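You operate a simulated robot arm through the tools that you are given. There is no shell and no other tool.

The job below is to be done with a simulated robot arm. You get a single attempt, and the scene is never put back.

Task
Send the green form to DEPOT in the port's carrier.

It is judged by the outcome, as a careful person would: the job done as asked, and still so three seconds after it is handed in. It fails if anything else is knocked over, pushed out of place, dropped, spilled or broken.

Robot
A 6-joint arm with a two-finger parallel gripper, fixed in place. Base frame: the origin is on the floor under the middle of its stand, x ahead of it, y to its left, z up. Readings come in m, rad, newtons and seconds.
It reaches about 0.838 m from its shoulder. Its first joint turns from -1.152 to 1.152 rad. Payload 2.45 kg.
The TCP is the grasp point between the finger pads, 0.024 m short of the fingertips. In the tool frame z runs along the fingers and y along their closing line. Largest opening 0.068 m; finger width 0.017, thickness 0.01; the body of the gripper, 0.04 by 0.07 m, starts 0.041 m behind the TCP.
Orientation is that of the tool frame in the base frame, as a unit quaternion [x, y, z, w]. With the fingers straight down and closing along the base's y, the tool's x points along the base's -x, its y along +y and its z along -z.

Tools
- The arm moves only by the tool nudge_tool. Its argument "rows" is a list of rows, each a list of 7 numbers: the shift along the base's x, y, z in m, then the turn, a rotation vector about the base's x, y, z in rad, then the finger opening in m, from 0 to 0.068. In form: [[x, y, z, ax, ay, az, jaw], ...]. A call has 1 to 20 rows; each row is the pose to reach, as a shift and turn from the pose commanded when the call began. A row lasts 0.2 s, in which the tool goes at most 0.05 m and 0.15 rad; a call with a longer step from one row to the next is refused whole, and so is a gripper value outside its range. A pose out of reach is approached as far as the arm can. The call stops where the force on the tool passes 40 N (or 10 N more than at its start, if that is more) or the arm is blocked; 0.2 s more then pass. Each finger travels about 0.108 m/s and halts on what it meets, pressing with about 23 N; the grip force reading is that of the motor and also rises with nothing between the fingers. The clock runs only during rows and for 0.2 s after the last one: add rows that repeat a pose to give the fingers time. The reply holds the time, the measured pose of the TCP, the force on the tool along the base axes, the opening and the grip force, in the units named above and with some noise, with the torque about the TCP (base axes, N m) and any sound that the robot's microphone picked up.
- Cameras (640 x 400 px; columns grow to the right, rows downward): "scene" is fixed at [0.1664, 0.4127, 1.4637]; the picture's right is [-0.75, -0.66, 0.00], its down [-0.39, 0.44, -0.81] and it looks along [0.54, -0.61, -0.58] (base axes); focal length 215 px, centre (320, 200). "wrist" rides on the gripper at [0.084, 0.011, -0.075] in the tool frame; the picture's right is [-0.13, 0.99, 0.00], its down [-0.60, -0.08, -0.79] and it looks along [-0.79, -0.10, 0.61] (tool axes); focal length 251 px, centre (320, 200). There is no depth. A picture from a camera that has moved, and an enlarged one, comes with that camera's place and axes in the base frame and with its lens.
- camera(camera): a new picture of that camera. The clock stands still meanwhile.
- inspect(camera, box): a new picture of the part [left, top, right, bottom] of that camera's present view, enlarged. The clock stands still meanwhile.
- close_job(): hands the job in; it is judged then, once.

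Nothing tells you positions but the pictures and the camera data. Unless the task says otherwise, let go and move clear before handing in.

The tools are called after "Request:" as a command line: name --pt "numbers of a row" for each row, then --argument value for the rest, lists and objects as JSON in quotes. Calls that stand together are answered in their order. nudge_tool: Moves the arm, as the interface text tells. Its arguments: {"type":"object","properties":{"rows":{"type":"array","items":{"type":"array","items":{"type":"number"}}}},"required":["rows"]} The other tools are called the same way: camera (camera) takes a picture; inspect (camera, box) takes an enlarged picture of a part of a camera's view; close_job () hands the job in.

At the start:

```text
t: 0.0
eef_pos: [0.445, 0.0107, 1.367]
ee_rot: [0.0, 1.0, 0.0, 0.001]
ft_force: [1.1, -0.1, 0.3]
ft_torque: [-0.01, 0.04, 0.0]
finger_gap: 0.0682
grip_force: 0.0
```

scene: 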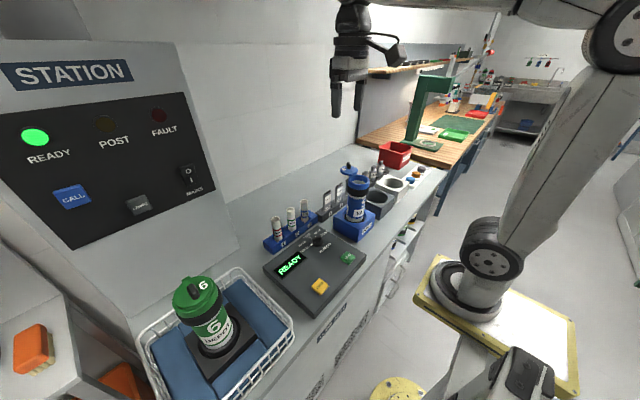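
wrist: 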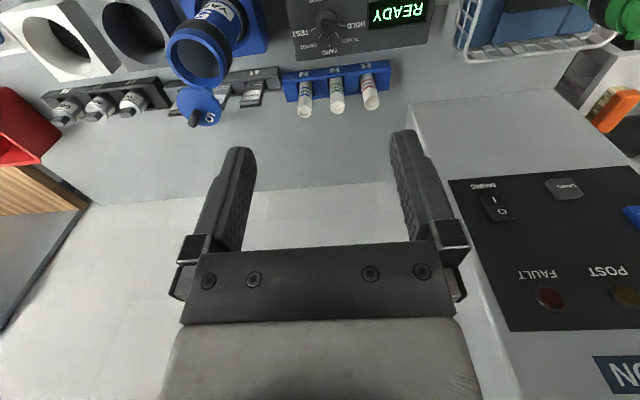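

I see a station panel (READY lit), a green carrier "6 DEPOT" in a wire basket, an open blue carrier in a stand, a control box with knob and buttons, and further off a wooden bench with green items. I'll look closely at each before moving.

Request:
inspect --camera "scene" --box '[0, 40, 240, 240]'

Request:
inspect --camera "scene" --box '[250, 150, 450, 320]'

Request:
inspect --camera "scene" --box '[120, 240, 320, 400]'

Request:
inspect --camera "scene" --box '[350, 50, 510, 190]'

Request:
inspect --camera "wrist" --box '[0, 0, 320, 200]'

Request:
inspect --camera "wrist" --box '[260, 0, 640, 240]'

```text
2.00 times, centred on (120, 140) of scene
camera zoom: at [0.1664, 0.4127, 1.4637], right [-0.75, -0.66, 0.0], down [-0.39, 0.44, -0.81], along [0.54, -0.61, -0.58], focal length 431 px, centre (720, 320)
```

zoom: 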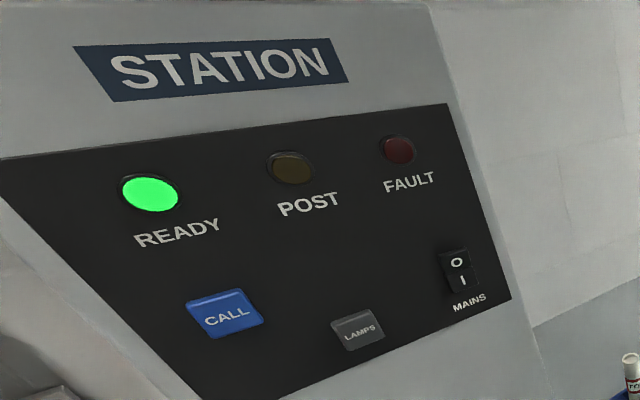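

```text
2.35 times, centred on (350, 235) of scene
camera zoom: at [0.1664, 0.4127, 1.4637], right [-0.75, -0.66, 0.0], down [-0.39, 0.44, -0.81], along [0.54, -0.61, -0.58], focal length 507 px, centre (249, 118)
```

zoom: 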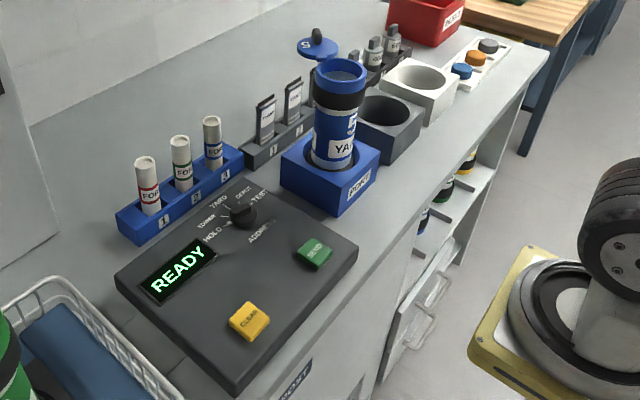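

```text
2.50 times, centred on (220, 320) of scene
camera zoom: at [0.1664, 0.4127, 1.4637], right [-0.75, -0.66, 0.0], down [-0.39, 0.44, -0.81], along [0.54, -0.61, -0.58], focal length 538 px, centre (570, -100)
```

zoom: 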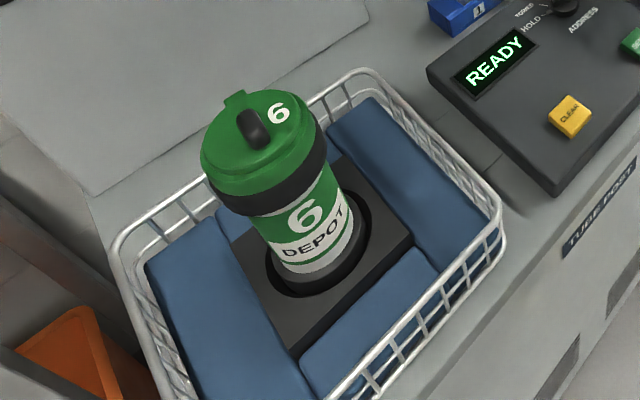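

```text
2.86 times, centred on (430, 120) of scene
camera zoom: at [0.1664, 0.4127, 1.4637], right [-0.75, -0.66, 0.0], down [-0.39, 0.44, -0.81], along [0.54, -0.61, -0.58], focal length 615 px, centre (6, 429)
```

zoom: 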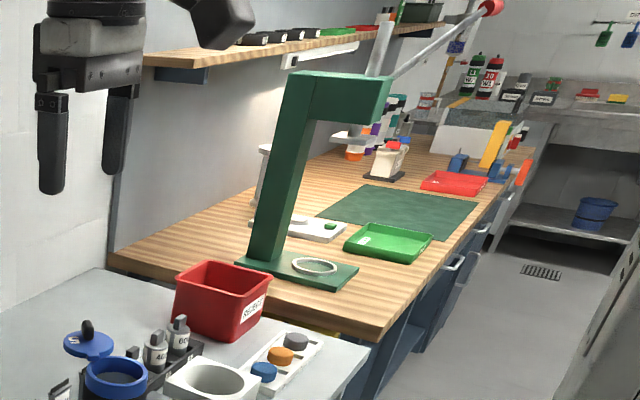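

```text
2.00 times, centred on (160, 100) of wrist
camera zoom: at [0.3616, 0.0206, 1.4416], right [0.13, 0.99, 0.0], down [0.6, -0.08, 0.79], along [0.79, -0.1, -0.61], focal length 503 px, centre (640, 400)
```

zoom: 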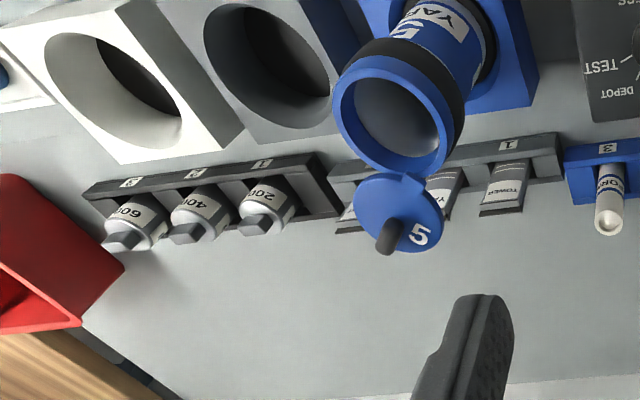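

```text
1.67 times, centred on (450, 120) of wrist
camera zoom: at [0.3616, 0.0206, 1.4416], right [0.13, 0.99, 0.0], down [0.6, -0.08, 0.79], along [0.79, -0.1, -0.61], focal length 419 px, centre (103, 333)
```

zoom: 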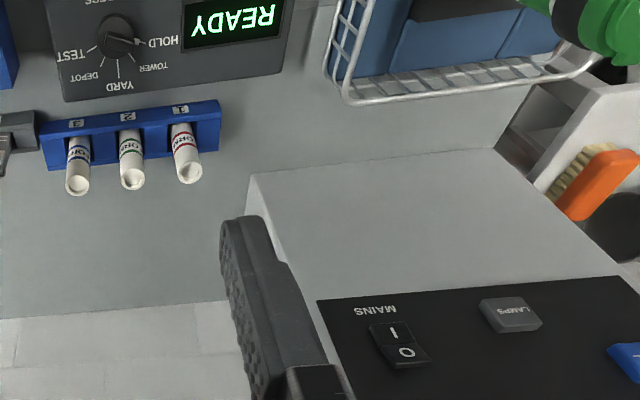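

The blue carrier (no. 5, lid open) stands in a blue cradle, the rolled forms 1/2/3 have red/green/blue bands, and a dial offers HOLD/TOWER/YARD/DEPOT/TEST. I'll zoom in to read labels before deciding.

Request:
inspect --camera "scene" --box '[330, 160, 400, 245]'

Request:
inspect --camera "scene" --box '[260, 220, 370, 320]'

Request:
inspect --camera "scene" --box '[260, 180, 340, 255]'

Request:
inspect --camera "scene" --box '[280, 260, 440, 400]'

Request:
inspect --camera "wrist" --box '[160, 0, 300, 130]'

Request:
inspect --camera "wrist" --box '[270, 0, 470, 130]'

```text
4.71 times, centred on (365, 202) of scene
camera zoom: at [0.1664, 0.4127, 1.4637], right [-0.75, -0.66, 0.0], down [-0.39, 0.44, -0.81], along [0.54, -0.61, -0.58], focal length 1013 px, centre (108, 188)
```

zoom: 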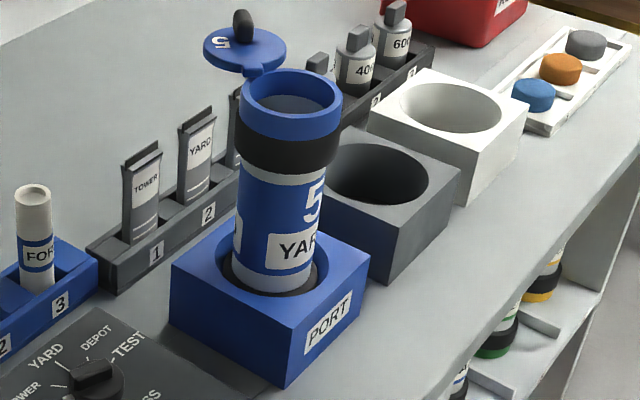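

```text
4.00 times, centred on (315, 270) of scene
camera zoom: at [0.1664, 0.4127, 1.4637], right [-0.75, -0.66, 0.0], down [-0.39, 0.44, -0.81], along [0.54, -0.61, -0.58], focal length 861 px, centre (340, -80)
```

zoom: 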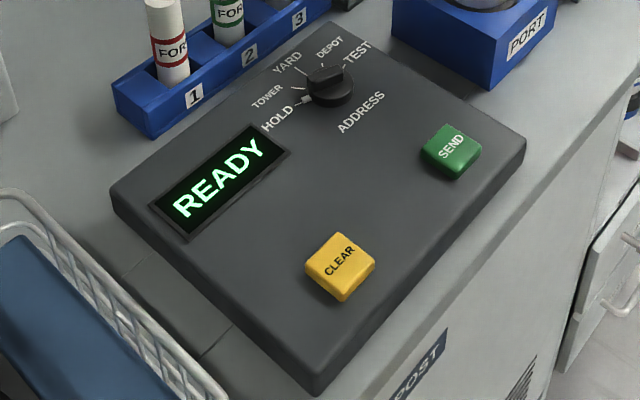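

```text
5.33 times, centred on (300, 218) of scene
camera zoom: at [0.1664, 0.4127, 1.4637], right [-0.75, -0.66, 0.0], down [-0.39, 0.44, -0.81], along [0.54, -0.61, -0.58], focal length 1148 px, centre (427, 107)
```

zoom: 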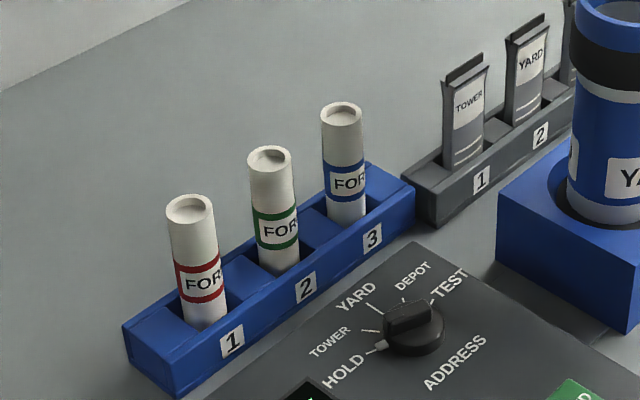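

```text
2.86 times, centred on (360, 330) of scene
camera zoom: at [0.1664, 0.4127, 1.4637], right [-0.75, -0.66, 0.0], down [-0.39, 0.44, -0.81], along [0.54, -0.61, -0.58], focal length 615 px, centre (206, -171)
```

zoom: 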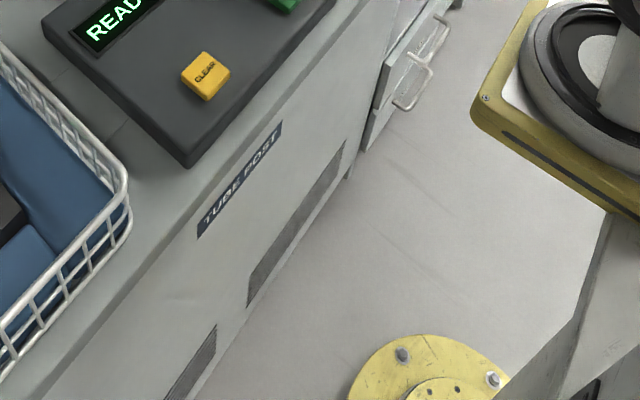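

```text
3.08 times, centred on (230, 65) of wrist
camera zoom: at [0.3616, 0.0206, 1.4416], right [0.13, 0.99, 0.0], down [0.6, -0.08, 0.79], along [0.79, -0.1, -0.61], focal length 774 px, centre (597, 615)
```

zoom: 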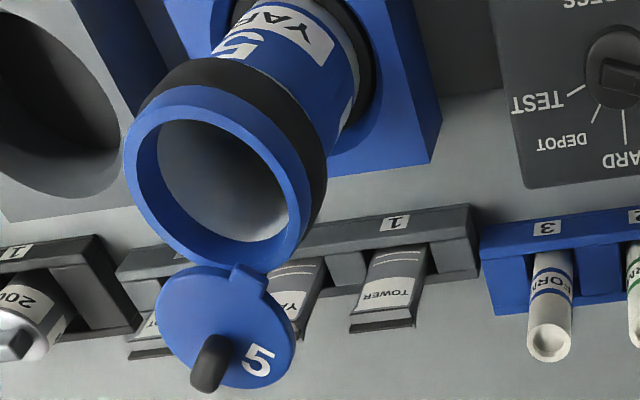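

```text
3.08 times, centred on (370, 65) of wrist
camera zoom: at [0.3616, 0.0206, 1.4416], right [0.13, 0.99, 0.0], down [0.6, -0.08, 0.79], along [0.79, -0.1, -0.61], focal length 774 px, centre (166, 615)
```

zoom: 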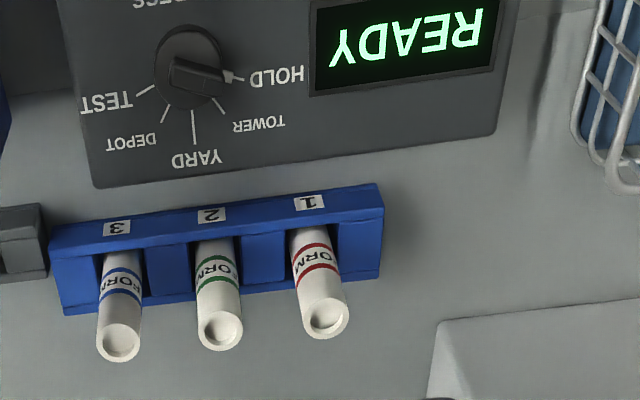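

The port holds carrier 5 (lid swung open); form 2 has the green bands; dial points at HOLD. I'll move the wrist camera above the port for a closer look at the carrier, lid and rack.

Request:
nudge_tool --pt "0.003 -0.042 -0.02 0 0 0 0.068" --pt "0.006 -0.083 -0.045 0 0 0 0.068" --pt "0.01 -0.125 -0.07 0 0 0 0.068" --pt "0.013 -0.166 -0.095 0 0 0 0.068" --pt "0.013 -0.166 -0.095 0 0 0 0.068"

Request:
camera --camera "wrist"

Request:
camera --camera "scene"

```text
t: 1.2
eef_pos: [0.4565, -0.1566, 1.2695]
ee_rot: [-0.001, 1.0, 0.0, 0.0]
ft_force: [0.9, 0.4, 0.5]
ft_torque: [0.0, 0.0, 0.0]
finger_gap: 0.0678
grip_force: 0.0
```

```text
taken
camera wrist: at [0.3731, -0.146, 1.3437], right [0.13, 0.99, 0.0], down [0.6, -0.08, 0.79], along [0.79, -0.1, -0.61], focal length 251 px, centre (320, 200)
```

wrist: 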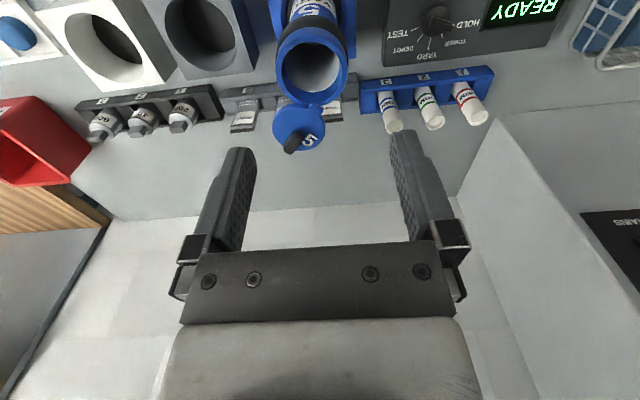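

```text
taken
```

scene: 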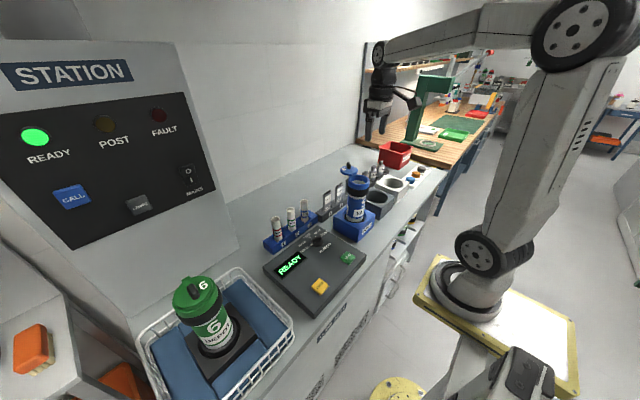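

Camera is now above the port. I'll zoom for detail on the carrier, the card rack, the forms and the dial.

Request:
inspect --camera "wrist" --box '[240, 0, 380, 160]'

Request:
inspect --camera "wrist" --box '[350, 0, 510, 140]'

Request:
inspect --camera "wrist" --box '[0, 0, 240, 150]'

```text
2.50 times, centred on (310, 80) of wrist
camera zoom: at [0.3731, -0.146, 1.3437], right [0.13, 0.99, 0.0], down [0.6, -0.08, 0.79], along [0.79, -0.1, -0.61], focal length 629 px, centre (345, 500)
```

zoom: 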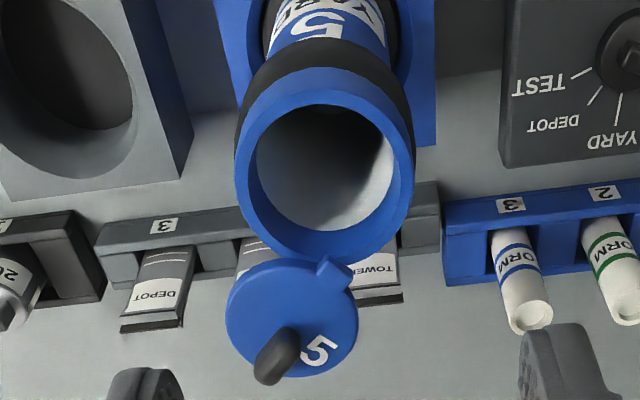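

```text
2.86 times, centred on (430, 70) of wrist
camera zoom: at [0.3731, -0.146, 1.3437], right [0.13, 0.99, 0.0], down [0.6, -0.08, 0.79], along [0.79, -0.1, -0.61], focal length 718 px, centre (6, 571)
```

zoom: 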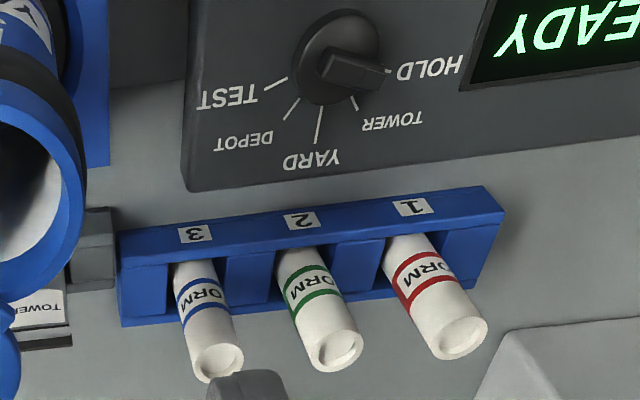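

```text
2.67 times, centred on (120, 75) of wrist
camera zoom: at [0.3731, -0.146, 1.3437], right [0.13, 0.99, 0.0], down [0.6, -0.08, 0.79], along [0.79, -0.1, -0.61], focal length 670 px, centre (853, 533)
```

zoom: 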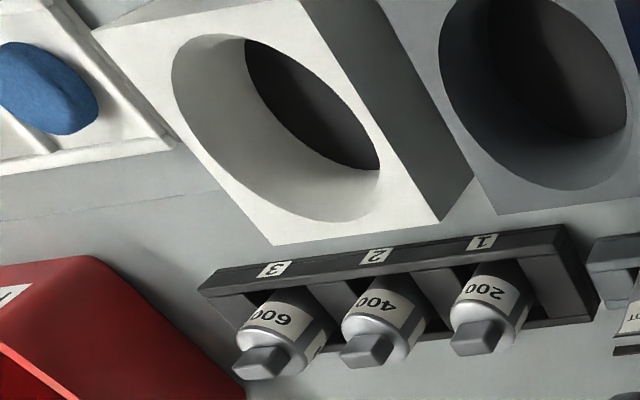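

The carrier looks empty and the lid hangs out beyond its far rim by a tab. I'll zoom hard on the lid and the hinge to understand how it moves.

Request:
inspect --camera "scene" --box '[335, 155, 383, 185]'

Request:
inspect --camera "wrist" --box '[270, 40, 350, 160]'

Request:
inspect --camera "scene" --box '[165, 268, 245, 318]'

Request:
inspect --camera "scene" --box '[295, 222, 365, 270]'

```text
13.33 times, centred on (359, 170) of scene
camera zoom: at [0.1664, 0.4127, 1.4637], right [-0.75, -0.66, 0.0], down [-0.39, 0.44, -0.81], along [0.54, -0.61, -0.58], focal length 2871 px, centre (-200, 600)
```

zoom: 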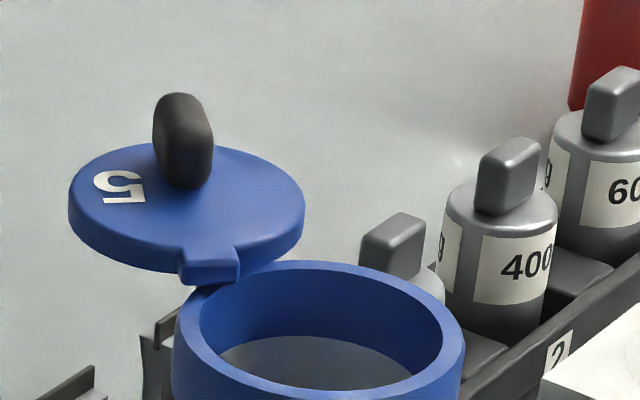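

```text
3.33 times, centred on (310, 100) of wrist
camera zoom: at [0.3731, -0.146, 1.3437], right [0.13, 0.99, 0.0], down [0.6, -0.08, 0.79], along [0.79, -0.1, -0.61], focal length 838 px, centre (353, 533)
```

zoom: 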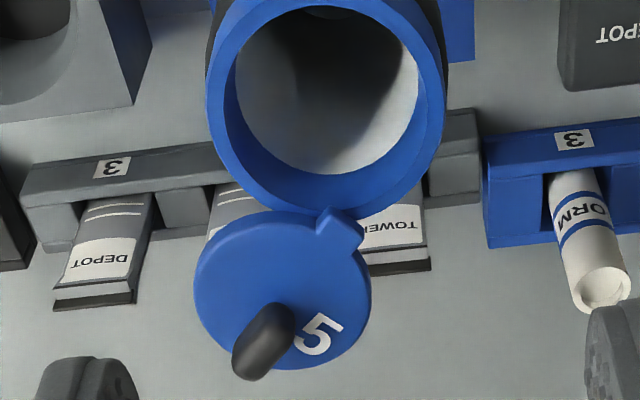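

```text
8.00 times, centred on (205, 293) of scene
camera zoom: at [0.1664, 0.4127, 1.4637], right [-0.75, -0.66, 0.0], down [-0.39, 0.44, -0.81], along [0.54, -0.61, -0.58], focal length 1723 px, centre (1240, -544)
```

zoom: 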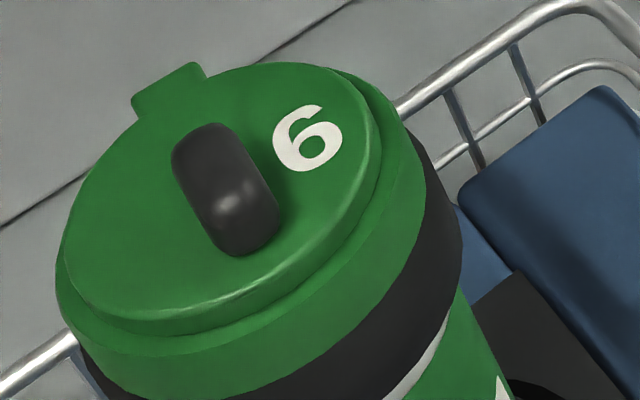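

```text
8.33 times, centred on (330, 246) of scene
camera zoom: at [0.1664, 0.4127, 1.4637], right [-0.75, -0.66, 0.0], down [-0.39, 0.44, -0.81], along [0.54, -0.61, -0.58], focal length 1794 px, centre (237, -183)
```

zoom: 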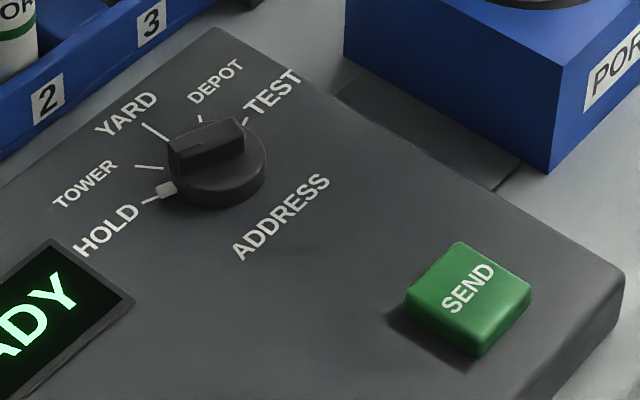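

The lid is a flat disc that swivels about a vertical pin on the far (+x) side of the rim, now swung about 130° open. Form 2 (green bands) stands at about (0.658, 0.019), top at z≈0.975. Next I move above it and look again before descending.

Request:
nudge_tool --pt "0.03 0.025 -0.01 0 0 0 0.068" --pt "0.06 0.052 -0.025 0 0 0 0.068" --pt "0.09 0.078 -0.04 0 0 0 0.068" --pt "0.12 0.104 -0.06 0 0 0 0.068" --pt "0.15 0.13 -0.08 0 0 0 0.068" --pt "0.175 0.152 -0.11 0 0 0 0.068" --pt "0.195 0.17 -0.14 0 0 0 0.068" --pt "0.2 0.1736 -0.16 0 0 0 0.068" --pt "0.2 0.1736 -0.16 0 0 0 0.068"

Request:
camera --camera "wrist"

Request:
inspect --camera "scene" --box '[230, 130, 390, 270]'

```text
t: 3.2
eef_pos: [0.6606, 0.018, 1.1126]
ee_rot: [0.0, 1.0, 0.0, 0.001]
ft_force: [0.1, 0.5, 0.2]
ft_torque: [-0.01, 0.02, -0.01]
finger_gap: 0.0678
grip_force: 0.1
```

```text
taken
camera wrist: at [0.5767, 0.028, 1.1872], right [0.13, 0.99, 0.0], down [0.6, -0.08, 0.79], along [0.79, -0.1, -0.61], focal length 251 px, centre (320, 200)
```

wrist: 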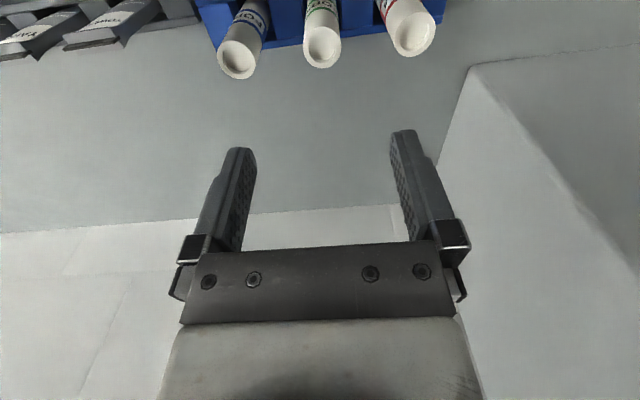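

```text
2.86 times, centred on (310, 200) of scene
camera zoom: at [0.1664, 0.4127, 1.4637], right [-0.75, -0.66, 0.0], down [-0.39, 0.44, -0.81], along [0.54, -0.61, -0.58], focal length 615 px, centre (349, 200)
```

zoom: 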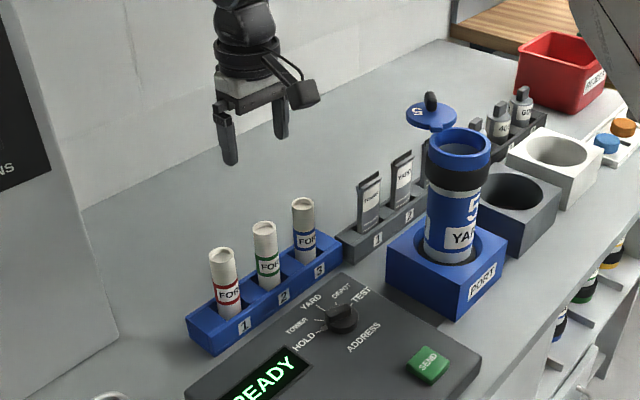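

Request:
inspect --camera "wrist" --box '[200, 0, 440, 150]'

Request:
inspect --camera "scene" --box '[260, 190, 330, 250]'

```text
2.67 times, centred on (320, 75) of wrist
camera zoom: at [0.5767, 0.028, 1.1872], right [0.13, 0.99, 0.0], down [0.6, -0.08, 0.79], along [0.79, -0.1, -0.61], focal length 670 px, centre (320, 533)
```

zoom: 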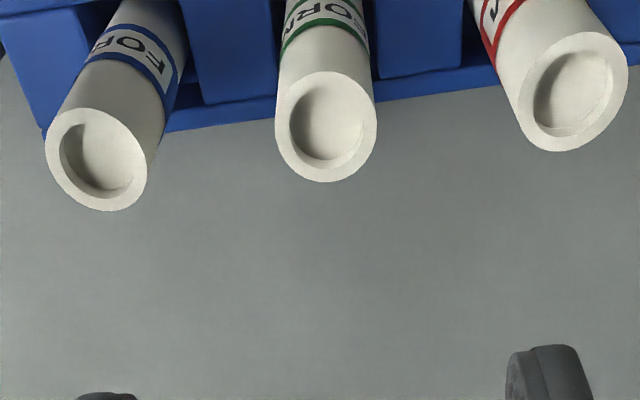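

```text
6.67 times, centred on (295, 220) of scene
camera zoom: at [0.1664, 0.4127, 1.4637], right [-0.75, -0.66, 0.0], down [-0.39, 0.44, -0.81], along [0.54, -0.61, -0.58], focal length 1436 px, centre (487, 67)
```

zoom: 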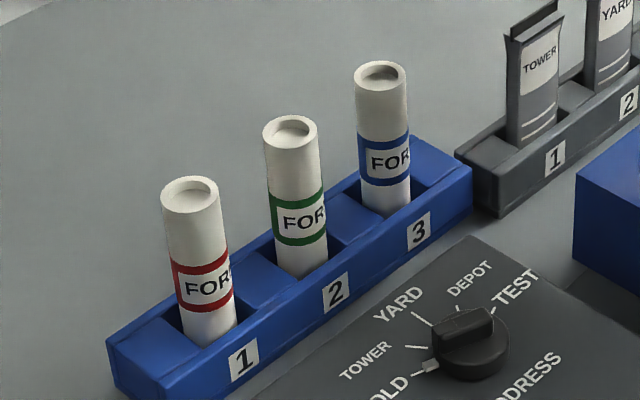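

Form 2's top is at about (0.658, 0.019, 0.976), 3 cm across, centred between the fingers. I descend so the fingertips overlap its top 3.5 cm and close.

Request:
nudge_tool --pt "0 0 -0.035 0 0 0 0.068" --pt "0 0 -0.07 0 0 0 0.068" --pt "0 0 -0.105 0 0 0 0.068" --pt "0 0 -0.135 0 0 0 0.068" --pt "0 0 -0.149 0 0 0 0.068" --pt "0 0 -0.149 0 0 0 0.068" --pt "0 0 -0.149 0 0 0 0.045" --pt "0 0 -0.149 0 0 0 0.015" --pt "0 0 -0.149 0 0 0 0.015" --pt "0 0 -0.149 0 0 0 0.015"

Request:
camera --camera "wrist"

Request:
inspect --camera "scene" --box '[230, 130, 390, 270]'

```text
t: 5.4
eef_pos: [0.6571, 0.0197, 0.9608]
ee_rot: [0.0, 1.0, 0.001, 0.001]
ft_force: [-0.2, 0.9, -0.3]
ft_torque: [-0.03, 0.02, 0.02]
finger_gap: 0.0283
grip_force: 23.1
```

```text
taken
camera wrist: at [0.574, 0.029, 1.037], right [0.13, 0.99, 0.0], down [0.6, -0.08, 0.79], along [0.79, -0.1, -0.61], focal length 251 px, centre (320, 200)
```

wrist: 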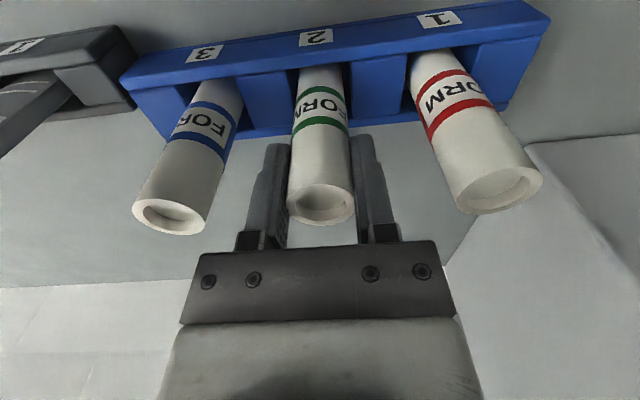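

```text
2.86 times, centred on (310, 200) of scene
camera zoom: at [0.1664, 0.4127, 1.4637], right [-0.75, -0.66, 0.0], down [-0.39, 0.44, -0.81], along [0.54, -0.61, -0.58], focal length 615 px, centre (349, 200)
```

zoom: 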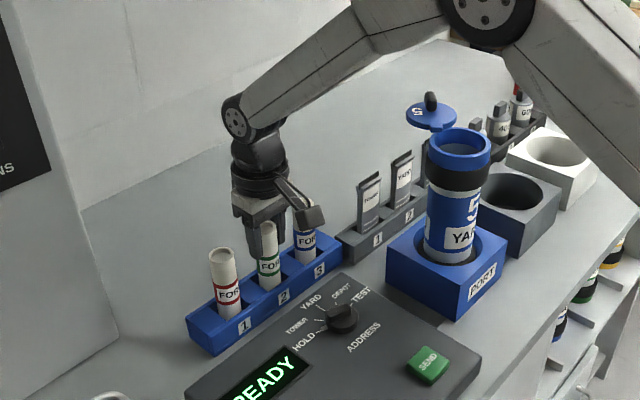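

The form is held (gap 0.028 m, 23 N). I lift it straight up well above the carrier's height.

Request:
nudge_tool --pt "0 0 0.02 0 0 0 0.015" --pt "0 0 0.055 0 0 0 0.015" --pt "0 0 0.1 0 0 0 0.015" --pt "0 0 0.145 0 0 0 0.015" --pt "0 0 0.19 0 0 0 0.015" --pt "0 0 0.235 0 0 0 0.015" --pt "0 0 0.28 0 0 0 0.015" --pt "0 0 0.32 0 0 0 0.015" --pt "0 0 0.337 0 0 0 0.015" --pt "0 0 0.337 0 0 0 0.015"

Request:
camera --camera "wrist"

Request:
camera --camera "scene"

```text
t: 7.6
eef_pos: [0.6587, 0.02, 1.3008]
ee_rot: [-0.001, 1.0, 0.0, 0.0]
ft_force: [0.1, -0.5, 0.0]
ft_torque: [-0.02, -0.01, -0.02]
finger_gap: 0.0289
grip_force: 23.3
```

```text
taken
camera wrist: at [0.575, 0.0288, 1.3756], right [0.13, 0.99, 0.0], down [0.6, -0.08, 0.79], along [0.79, -0.1, -0.61], focal length 251 px, centre (320, 200)
```

wrist: 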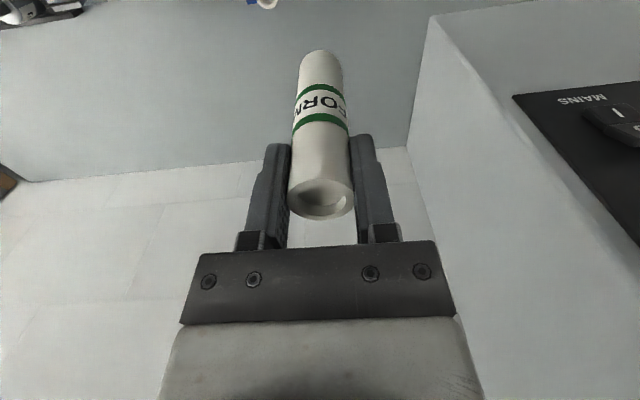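

```text
taken
```

scene: 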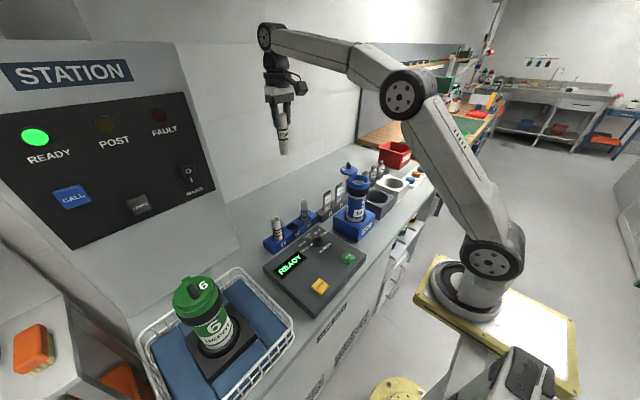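

The green form is held upright with about 10 cm below the grip. I carry it over to the port carrier's mouth at about (0.498, -0.171), staying well above the lid.

Request:
nudge_tool --pt "-0.025 -0.03 0 0 0 0 0.015" --pt "-0.053 -0.063 0 0 0 0 0.015" --pt "-0.08 -0.095 0 0 0 0 0.015" --pt "-0.107 -0.127 0 0 0 0 0.015" --pt "-0.134 -0.159 0 0 0 0 0.015" --pt "-0.15 -0.178 0 0 0 0 0.015" --pt "-0.16 -0.1896 0 0 0 0 0.015" --pt "-0.16 -0.1896 0 0 0 0 0.015" --pt "-0.16 -0.1896 0 0 0 0 0.015"

Request:
camera --camera "wrist"

Request:
inspect --camera "scene" --box '[300, 80, 460, 220]'

```text
t: 9.6
eef_pos: [0.4969, -0.1709, 1.2997]
ee_rot: [0.0, 1.0, 0.001, 0.0]
ft_force: [-0.3, 0.4, -0.1]
ft_torque: [0.01, 0.02, -0.02]
finger_gap: 0.0283
grip_force: 23.1
```

```text
taken
camera wrist: at [0.4142, -0.1616, 1.3758], right [0.13, 0.99, 0.0], down [0.6, -0.08, 0.79], along [0.79, -0.1, -0.61], focal length 251 px, centre (320, 200)
```

wrist: 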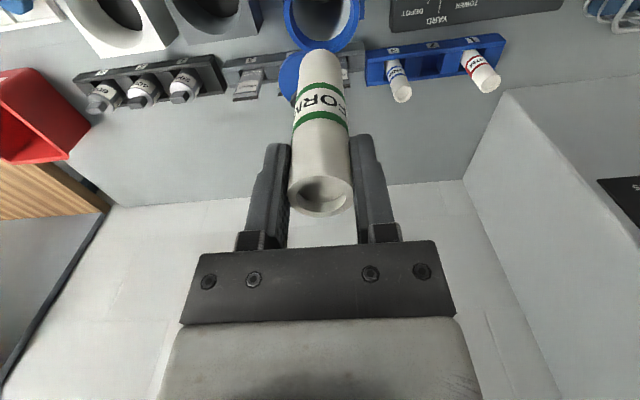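

```text
2.86 times, centred on (380, 150) of scene
camera zoom: at [0.1664, 0.4127, 1.4637], right [-0.75, -0.66, 0.0], down [-0.39, 0.44, -0.81], along [0.54, -0.61, -0.58], focal length 615 px, centre (149, 343)
```

zoom: 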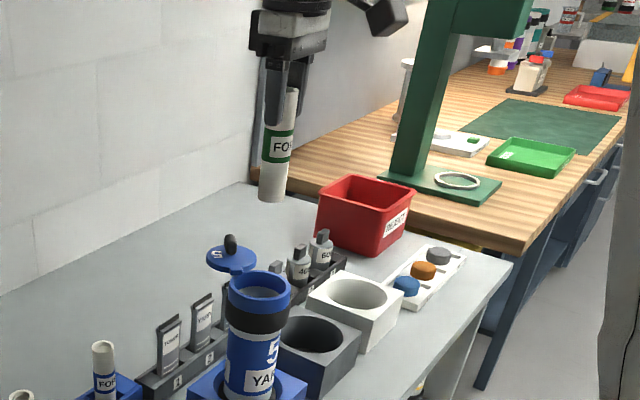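

The form hangs centred over the carrier mouth in both views. I lower it so its bottom enters the carrier with the fingertips staying just above the rim.

Request:
nudge_tool --pt "0 0 -0.04 0 0 0 0.015" --pt "0 0 -0.08 0 0 0 0.015" --pt "0 0 -0.105 0 0 0 0.015" --pt "0 0 -0.125 0 0 0 0.015" --pt "0 0 -0.145 0 0 0 0.015" --pt "0 0 -0.165 0 0 0 0.015" --pt "0 0 -0.165 0 0 0 0.015"

Request:
camera --camera "wrist"

Request:
inspect --camera "scene" --box '[320, 110, 400, 210]'

```text
t: 11.2
eef_pos: [0.4987, -0.1704, 1.1339]
ee_rot: [0.0, 1.0, 0.0, 0.001]
ft_force: [0.2, 0.3, 0.1]
ft_torque: [-0.03, 0.01, -0.02]
finger_gap: 0.0284
grip_force: 23.1
```

```text
taken
camera wrist: at [0.4143, -0.1608, 1.2091], right [0.13, 0.99, 0.0], down [0.6, -0.08, 0.79], along [0.79, -0.1, -0.61], focal length 251 px, centre (320, 200)
```

wrist: 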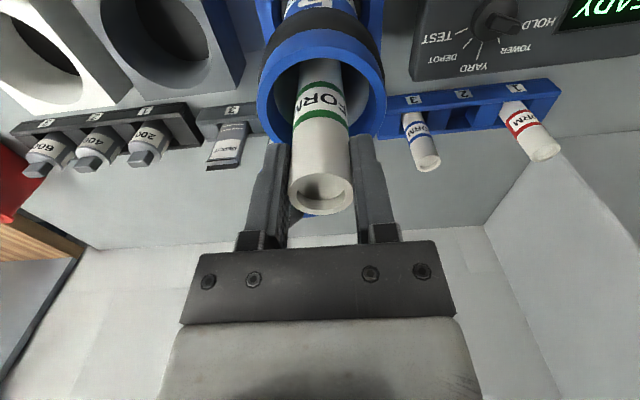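

```text
4.00 times, centred on (360, 160) of scene
camera zoom: at [0.1664, 0.4127, 1.4637], right [-0.75, -0.66, 0.0], down [-0.39, 0.44, -0.81], along [0.54, -0.61, -0.58], focal length 861 px, centre (160, 360)
```

zoom: 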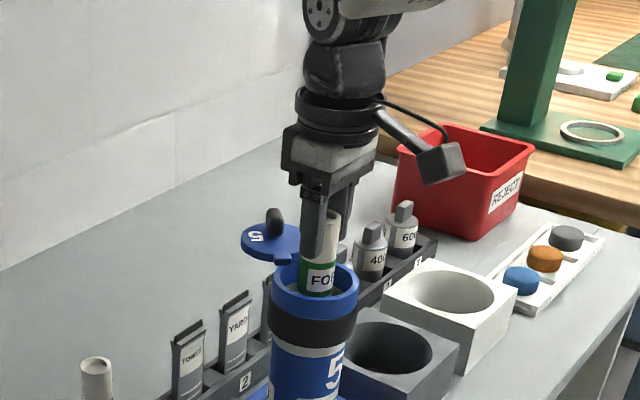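

The form's lower part is inside the carrier mouth. I lower the last few centimetres and release it.

Request:
nudge_tool --pt "0 0 -0.015 0 0 0 0.015" --pt "0 0 -0.028 0 0 0 0.015" --pt "0 0 -0.036 0 0 0 0.015" --pt "0 0 -0.036 0 0 0 0.015"

Request:
inspect --camera "scene" --box '[320, 140, 400, 210]'

Request:
inspect --camera "wrist" --box '[200, 40, 440, 240]'

```text
t: 12.2
eef_pos: [0.498, -0.1725, 1.0982]
ee_rot: [0.0, 1.0, 0.0, 0.001]
ft_force: [-0.6, -0.5, 0.6]
ft_torque: [0.05, 0.05, -0.01]
finger_gap: 0.0285
grip_force: 22.7
```

```text
5.71 times, centred on (360, 175) of scene
camera zoom: at [0.1664, 0.4127, 1.4637], right [-0.75, -0.66, 0.0], down [-0.39, 0.44, -0.81], along [0.54, -0.61, -0.58], focal length 1230 px, centre (91, 343)
```

zoom: 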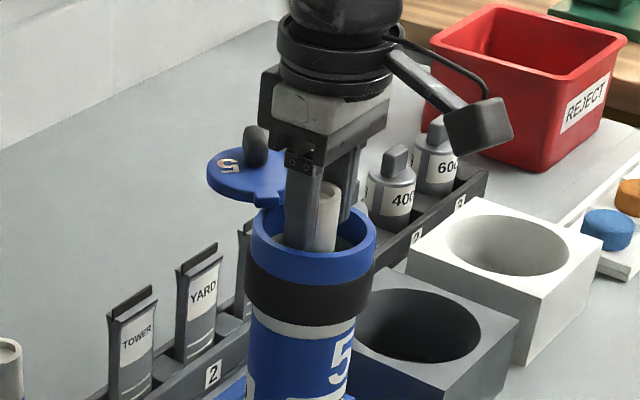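

```text
2.00 times, centred on (320, 140) of wrist
camera zoom: at [0.4153, -0.1611, 1.1733], right [0.13, 0.99, 0.0], down [0.6, -0.08, 0.79], along [0.79, -0.1, -0.61], focal length 503 px, centre (320, 320)
```

zoom: 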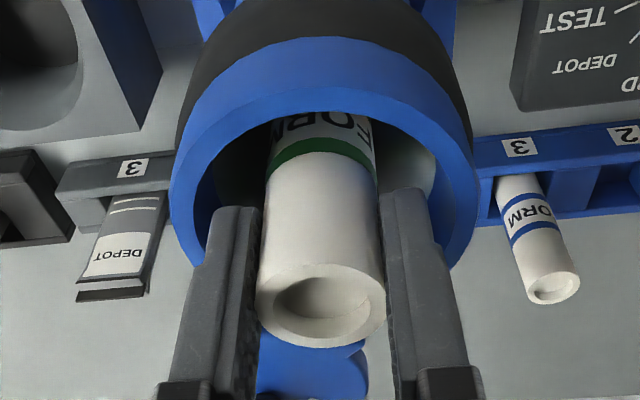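

Fingers are at the rim's level and the form sits centred inside. I open just enough to let it slide down, then rise straight up.

Request:
nudge_tool --pt "0 0 0 0 0 0 0.038" --pt "0 0 0 0 0 0 0.038" --pt "0 0 0 0 0 0 0.038" --pt "0 0 0.02 0 0 0 0.038" --pt "0 0 0.05 0 0 0 0.04" --pt "0 0 0.09 0 0 0 0.05" --pt "0 0 0.13 0 0 0 0.06" --pt "0 0 0.165 0 0 0 0.068" --pt "0 0 0.165 0 0 0 0.068"

Request:
camera --camera "wrist"

Request:
inspect --camera "scene" --box '[320, 140, 400, 210]'

```text
t: 14.2
eef_pos: [0.4978, -0.1724, 1.2629]
ee_rot: [0.0, 1.0, 0.0, 0.001]
ft_force: [-0.2, -0.2, -0.2]
ft_torque: [0.02, 0.01, 0.0]
finger_gap: 0.0679
grip_force: 0.1
```

```text
taken
camera wrist: at [0.413, -0.1617, 1.339], right [0.13, 0.99, 0.0], down [0.6, -0.08, 0.79], along [0.79, -0.1, -0.61], focal length 251 px, centre (320, 200)
```

wrist: 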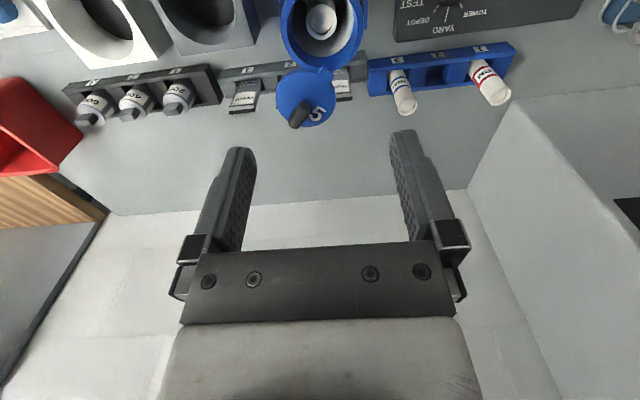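

```text
5.71 times, centred on (360, 175) of scene
camera zoom: at [0.1664, 0.4127, 1.4637], right [-0.75, -0.66, 0.0], down [-0.39, 0.44, -0.81], along [0.54, -0.61, -0.58], focal length 1230 px, centre (91, 343)
```

zoom: 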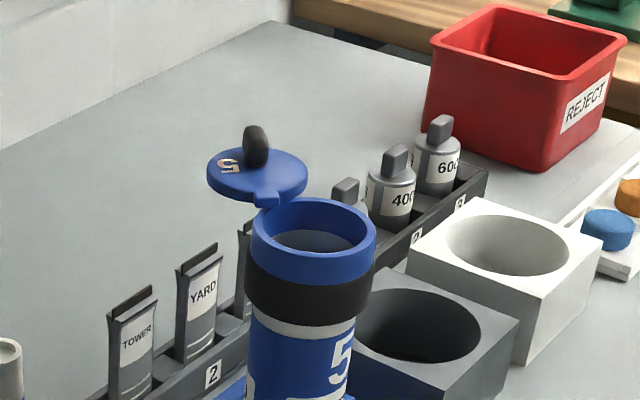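

The form has slid down inside the carrier, below the rim. Now I measure the lid, pin and knob precisely.

Request:
inspect --camera "wrist" --box '[256, 0, 376, 140]'

Request:
inspect --camera "scene" --box '[340, 158, 372, 182]'

```text
2.86 times, centred on (316, 70) of wrist
camera zoom: at [0.413, -0.1617, 1.339], right [0.13, 0.99, 0.0], down [0.6, -0.08, 0.79], along [0.79, -0.1, -0.61], focal length 718 px, centre (331, 571)
```

zoom: 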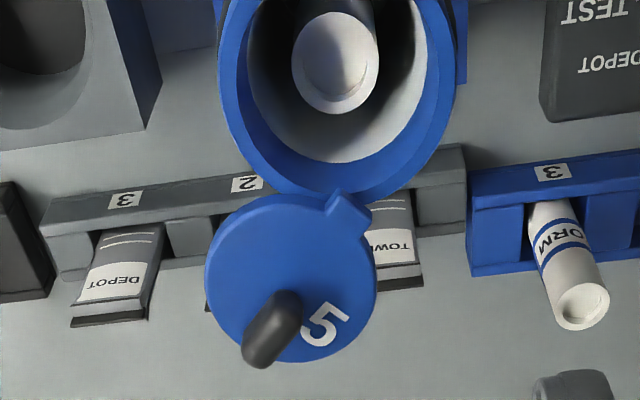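

```text
16.00 times, centred on (356, 170) of scene
camera zoom: at [0.1664, 0.4127, 1.4637], right [-0.75, -0.66, 0.0], down [-0.39, 0.44, -0.81], along [0.54, -0.61, -0.58], focal length 3445 px, centre (-256, 680)
```

zoom: 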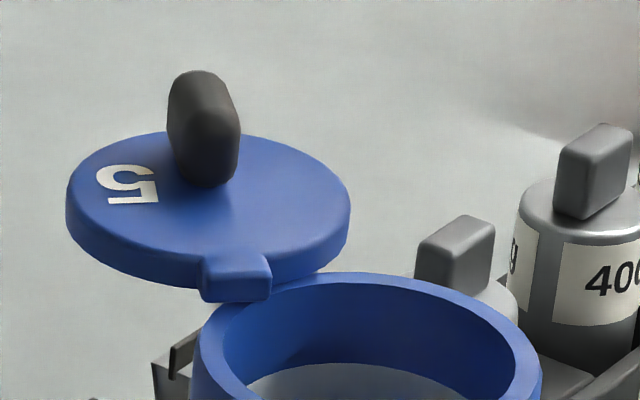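

The lid disc (top z≈1.084) pivots on a pin at about (0.536, -0.169); its bar knob stands near (0.5615, -0.197), and closed it should sit over (0.498, -0.171). I close the fingers into a post and lower it beside the knob on the trailing side.

Request:
nudge_tool --pt "0.03 0 -0.01 0 0 0 0.03" --pt "0.06 -0.001 -0.03 0 0 0 0.0" --pt "0.0893 -0.0023 -0.05 0 0 0 0.0" --pt "0.0893 -0.0023 -0.085 0 0 0 0.0" --pt "0.0893 -0.0023 -0.12 0 0 0 0.0" --pt "0.0893 -0.0023 -0.147 0 0 0 0.0" --pt "0.0893 -0.0023 -0.147 0 0 0 0.0"

Request:
camera --camera "wrist"

Request:
inspect --camera "scene" --box '[320, 140, 400, 210]'

```text
t: 15.8
eef_pos: [0.5896, -0.1754, 1.1144]
ee_rot: [0.0, 1.0, 0.0, 0.001]
ft_force: [0.5, 0.1, 0.6]
ft_torque: [0.0, 0.01, -0.05]
finger_gap: 0.0001
grip_force: 23.2
```

```text
taken
camera wrist: at [0.5044, -0.1649, 1.1907], right [0.13, 0.99, 0.0], down [0.6, -0.08, 0.79], along [0.79, -0.1, -0.61], focal length 251 px, centre (320, 200)
```

wrist: 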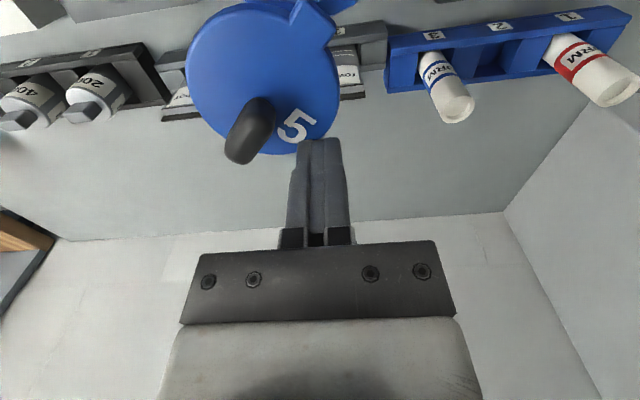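

```text
5.71 times, centred on (360, 175) of scene
camera zoom: at [0.1664, 0.4127, 1.4637], right [-0.75, -0.66, 0.0], down [-0.39, 0.44, -0.81], along [0.54, -0.61, -0.58], focal length 1230 px, centre (91, 343)
```

zoom: 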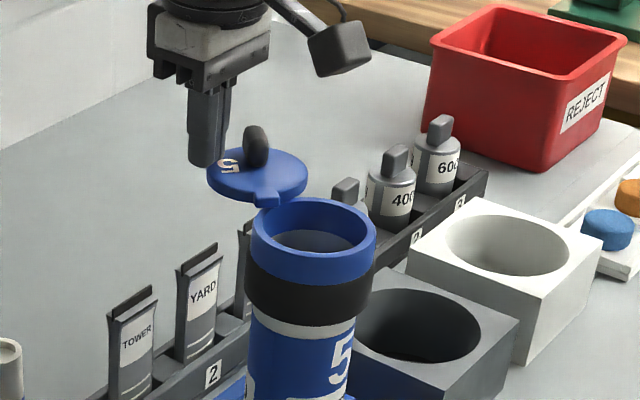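

The post is beside the lid's knob on its trailing side, tips just above the lid disc. I push the knob along an arc about the pin, the first half only, and check.

Request:
nudge_tool --pt "-0.006 -0.0055 0 0 0 0 0" --pt "-0.0124 -0.0114 0 0 0 0 0" --pt "-0.016 -0.017 0 0 0 0 0" --pt "-0.0191 -0.0227 0 0 0 0 0" --pt "-0.024 -0.0275 0 0 0 0 0" --pt "-0.029 -0.0313 0 0 0 0 0" --pt "-0.035 -0.0343 0 0 0 0 0" --pt "-0.0411 -0.0365 0 0 0 0 0"

Request:
camera --camera "wrist"

Request:
inspect --camera "scene" --box '[320, 140, 400, 210]'

```text
t: 17.6
eef_pos: [0.5467, -0.2103, 1.1166]
ee_rot: [-0.001, 1.0, 0.0, -0.001]
ft_force: [0.6, -0.2, 0.3]
ft_torque: [0.0, 0.0, -0.03]
finger_gap: 0.0002
grip_force: 23.1
```

```text
taken
camera wrist: at [0.4627, -0.2006, 1.1916], right [0.13, 0.99, 0.0], down [0.6, -0.08, 0.79], along [0.79, -0.1, -0.61], focal length 251 px, centre (320, 200)
```

wrist: 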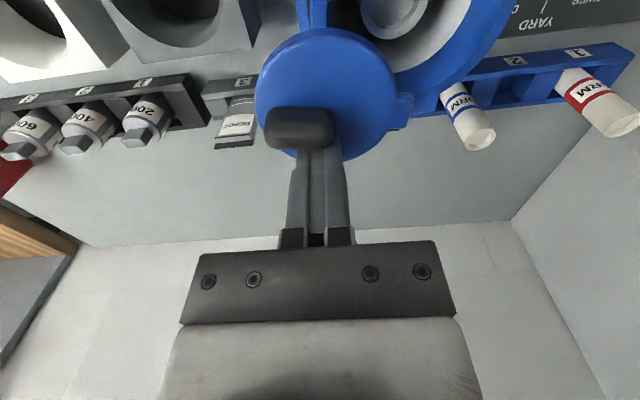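

```text
5.71 times, centred on (360, 175) of scene
camera zoom: at [0.1664, 0.4127, 1.4637], right [-0.75, -0.66, 0.0], down [-0.39, 0.44, -0.81], along [0.54, -0.61, -0.58], focal length 1230 px, centre (91, 343)
```

zoom: 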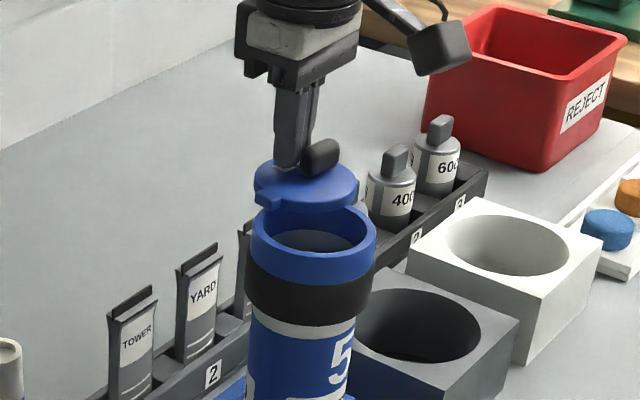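

The lid is swinging smoothly with no resistance. I continue the arc towards the closed position.

Request:
nudge_tool --pt "-0.0065 -0.0008 0 0 0 0 0" --pt "-0.0131 -0.0011 0 0 0 0 0" --pt "-0.0196 -0.0001 0 0 0 0 0" --pt "-0.0259 0.0019 0 0 0 0 0" --pt "-0.0318 0.0048 0 0 0 0 0" --pt "-0.0372 0.0086 0 0 0 0 0" --pt "-0.0424 0.0138 0 0 0 0 0"

Request:
camera --camera "wrist"

Request:
inspect --camera "scene" --box '[320, 140, 400, 210]'

```text
t: 19.2
eef_pos: [0.5044, -0.1966, 1.1154]
ee_rot: [0.001, 1.0, 0.0, -0.001]
ft_force: [0.5, 0.5, 1.3]
ft_torque: [-0.03, 0.01, 0.03]
finger_gap: 0.0
grip_force: 22.9
```

```text
taken
camera wrist: at [0.4204, -0.1861, 1.1912], right [0.13, 0.99, 0.0], down [0.6, -0.08, 0.79], along [0.79, -0.1, -0.61], focal length 251 px, centre (320, 200)
```

wrist: 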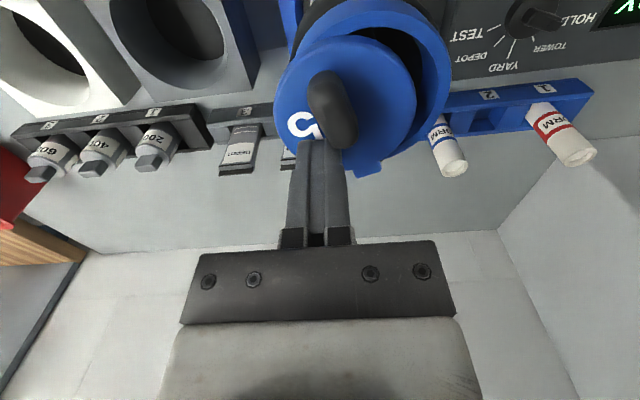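

```text
5.71 times, centred on (360, 175) of scene
camera zoom: at [0.1664, 0.4127, 1.4637], right [-0.75, -0.66, 0.0], down [-0.39, 0.44, -0.81], along [0.54, -0.61, -0.58], focal length 1230 px, centre (91, 343)
```

zoom: 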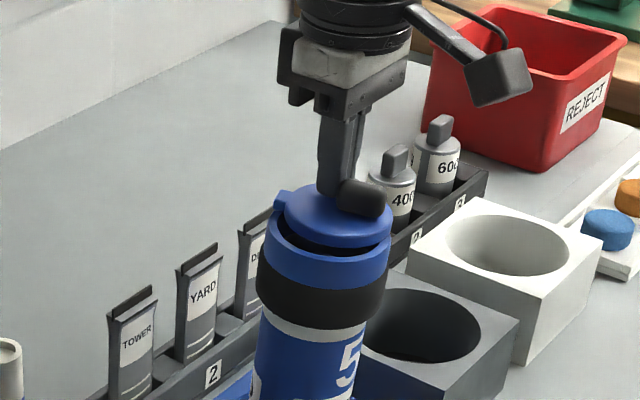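

The lid is about 20° from closed and the carrier leans slightly in its socket under the push. I nudge gently, mostly in +y, for the remaining arc.

Request:
nudge_tool --pt "-0.001 0.003 0 0 0 0 0" --pt "-0.002 0.006 0 0 0 0 0" --pt "-0.0025 0.009 0 0 0 0 0"

Request:
camera --camera "wrist"

Request:
inspect --camera "scene" --box '[320, 140, 400, 210]'

```text
t: 20.0
eef_pos: [0.5017, -0.1872, 1.1162]
ee_rot: [0.001, 1.0, 0.001, 0.0]
ft_force: [0.4, -0.1, -1.2]
ft_torque: [-0.01, -0.03, 0.01]
finger_gap: 0.0
grip_force: 22.8
```

```text
taken
camera wrist: at [0.4178, -0.1772, 1.191], right [0.13, 0.99, 0.0], down [0.6, -0.08, 0.79], along [0.79, -0.1, -0.61], focal length 251 px, centre (320, 200)
```

wrist: 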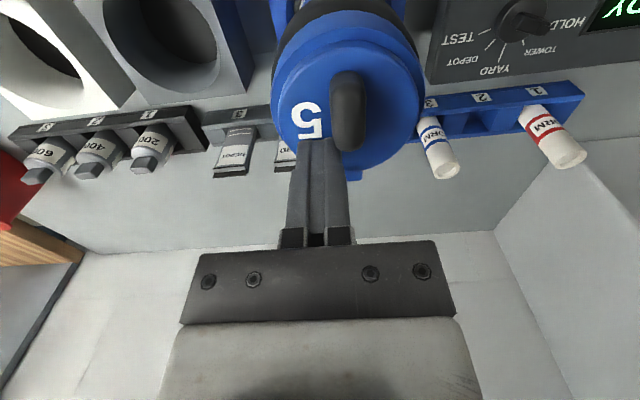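

```text
5.71 times, centred on (360, 175) of scene
camera zoom: at [0.1664, 0.4127, 1.4637], right [-0.75, -0.66, 0.0], down [-0.39, 0.44, -0.81], along [0.54, -0.61, -0.58], focal length 1230 px, centre (91, 343)
```

zoom: 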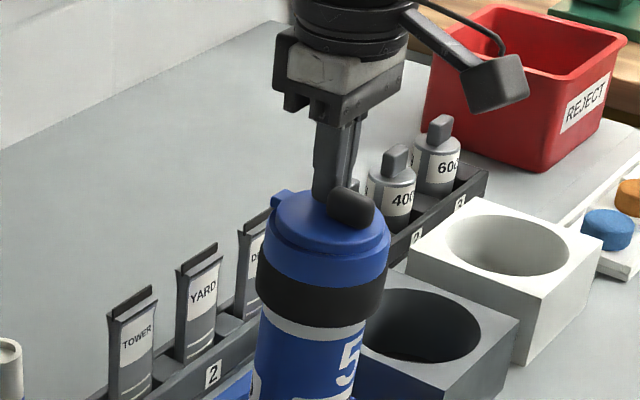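

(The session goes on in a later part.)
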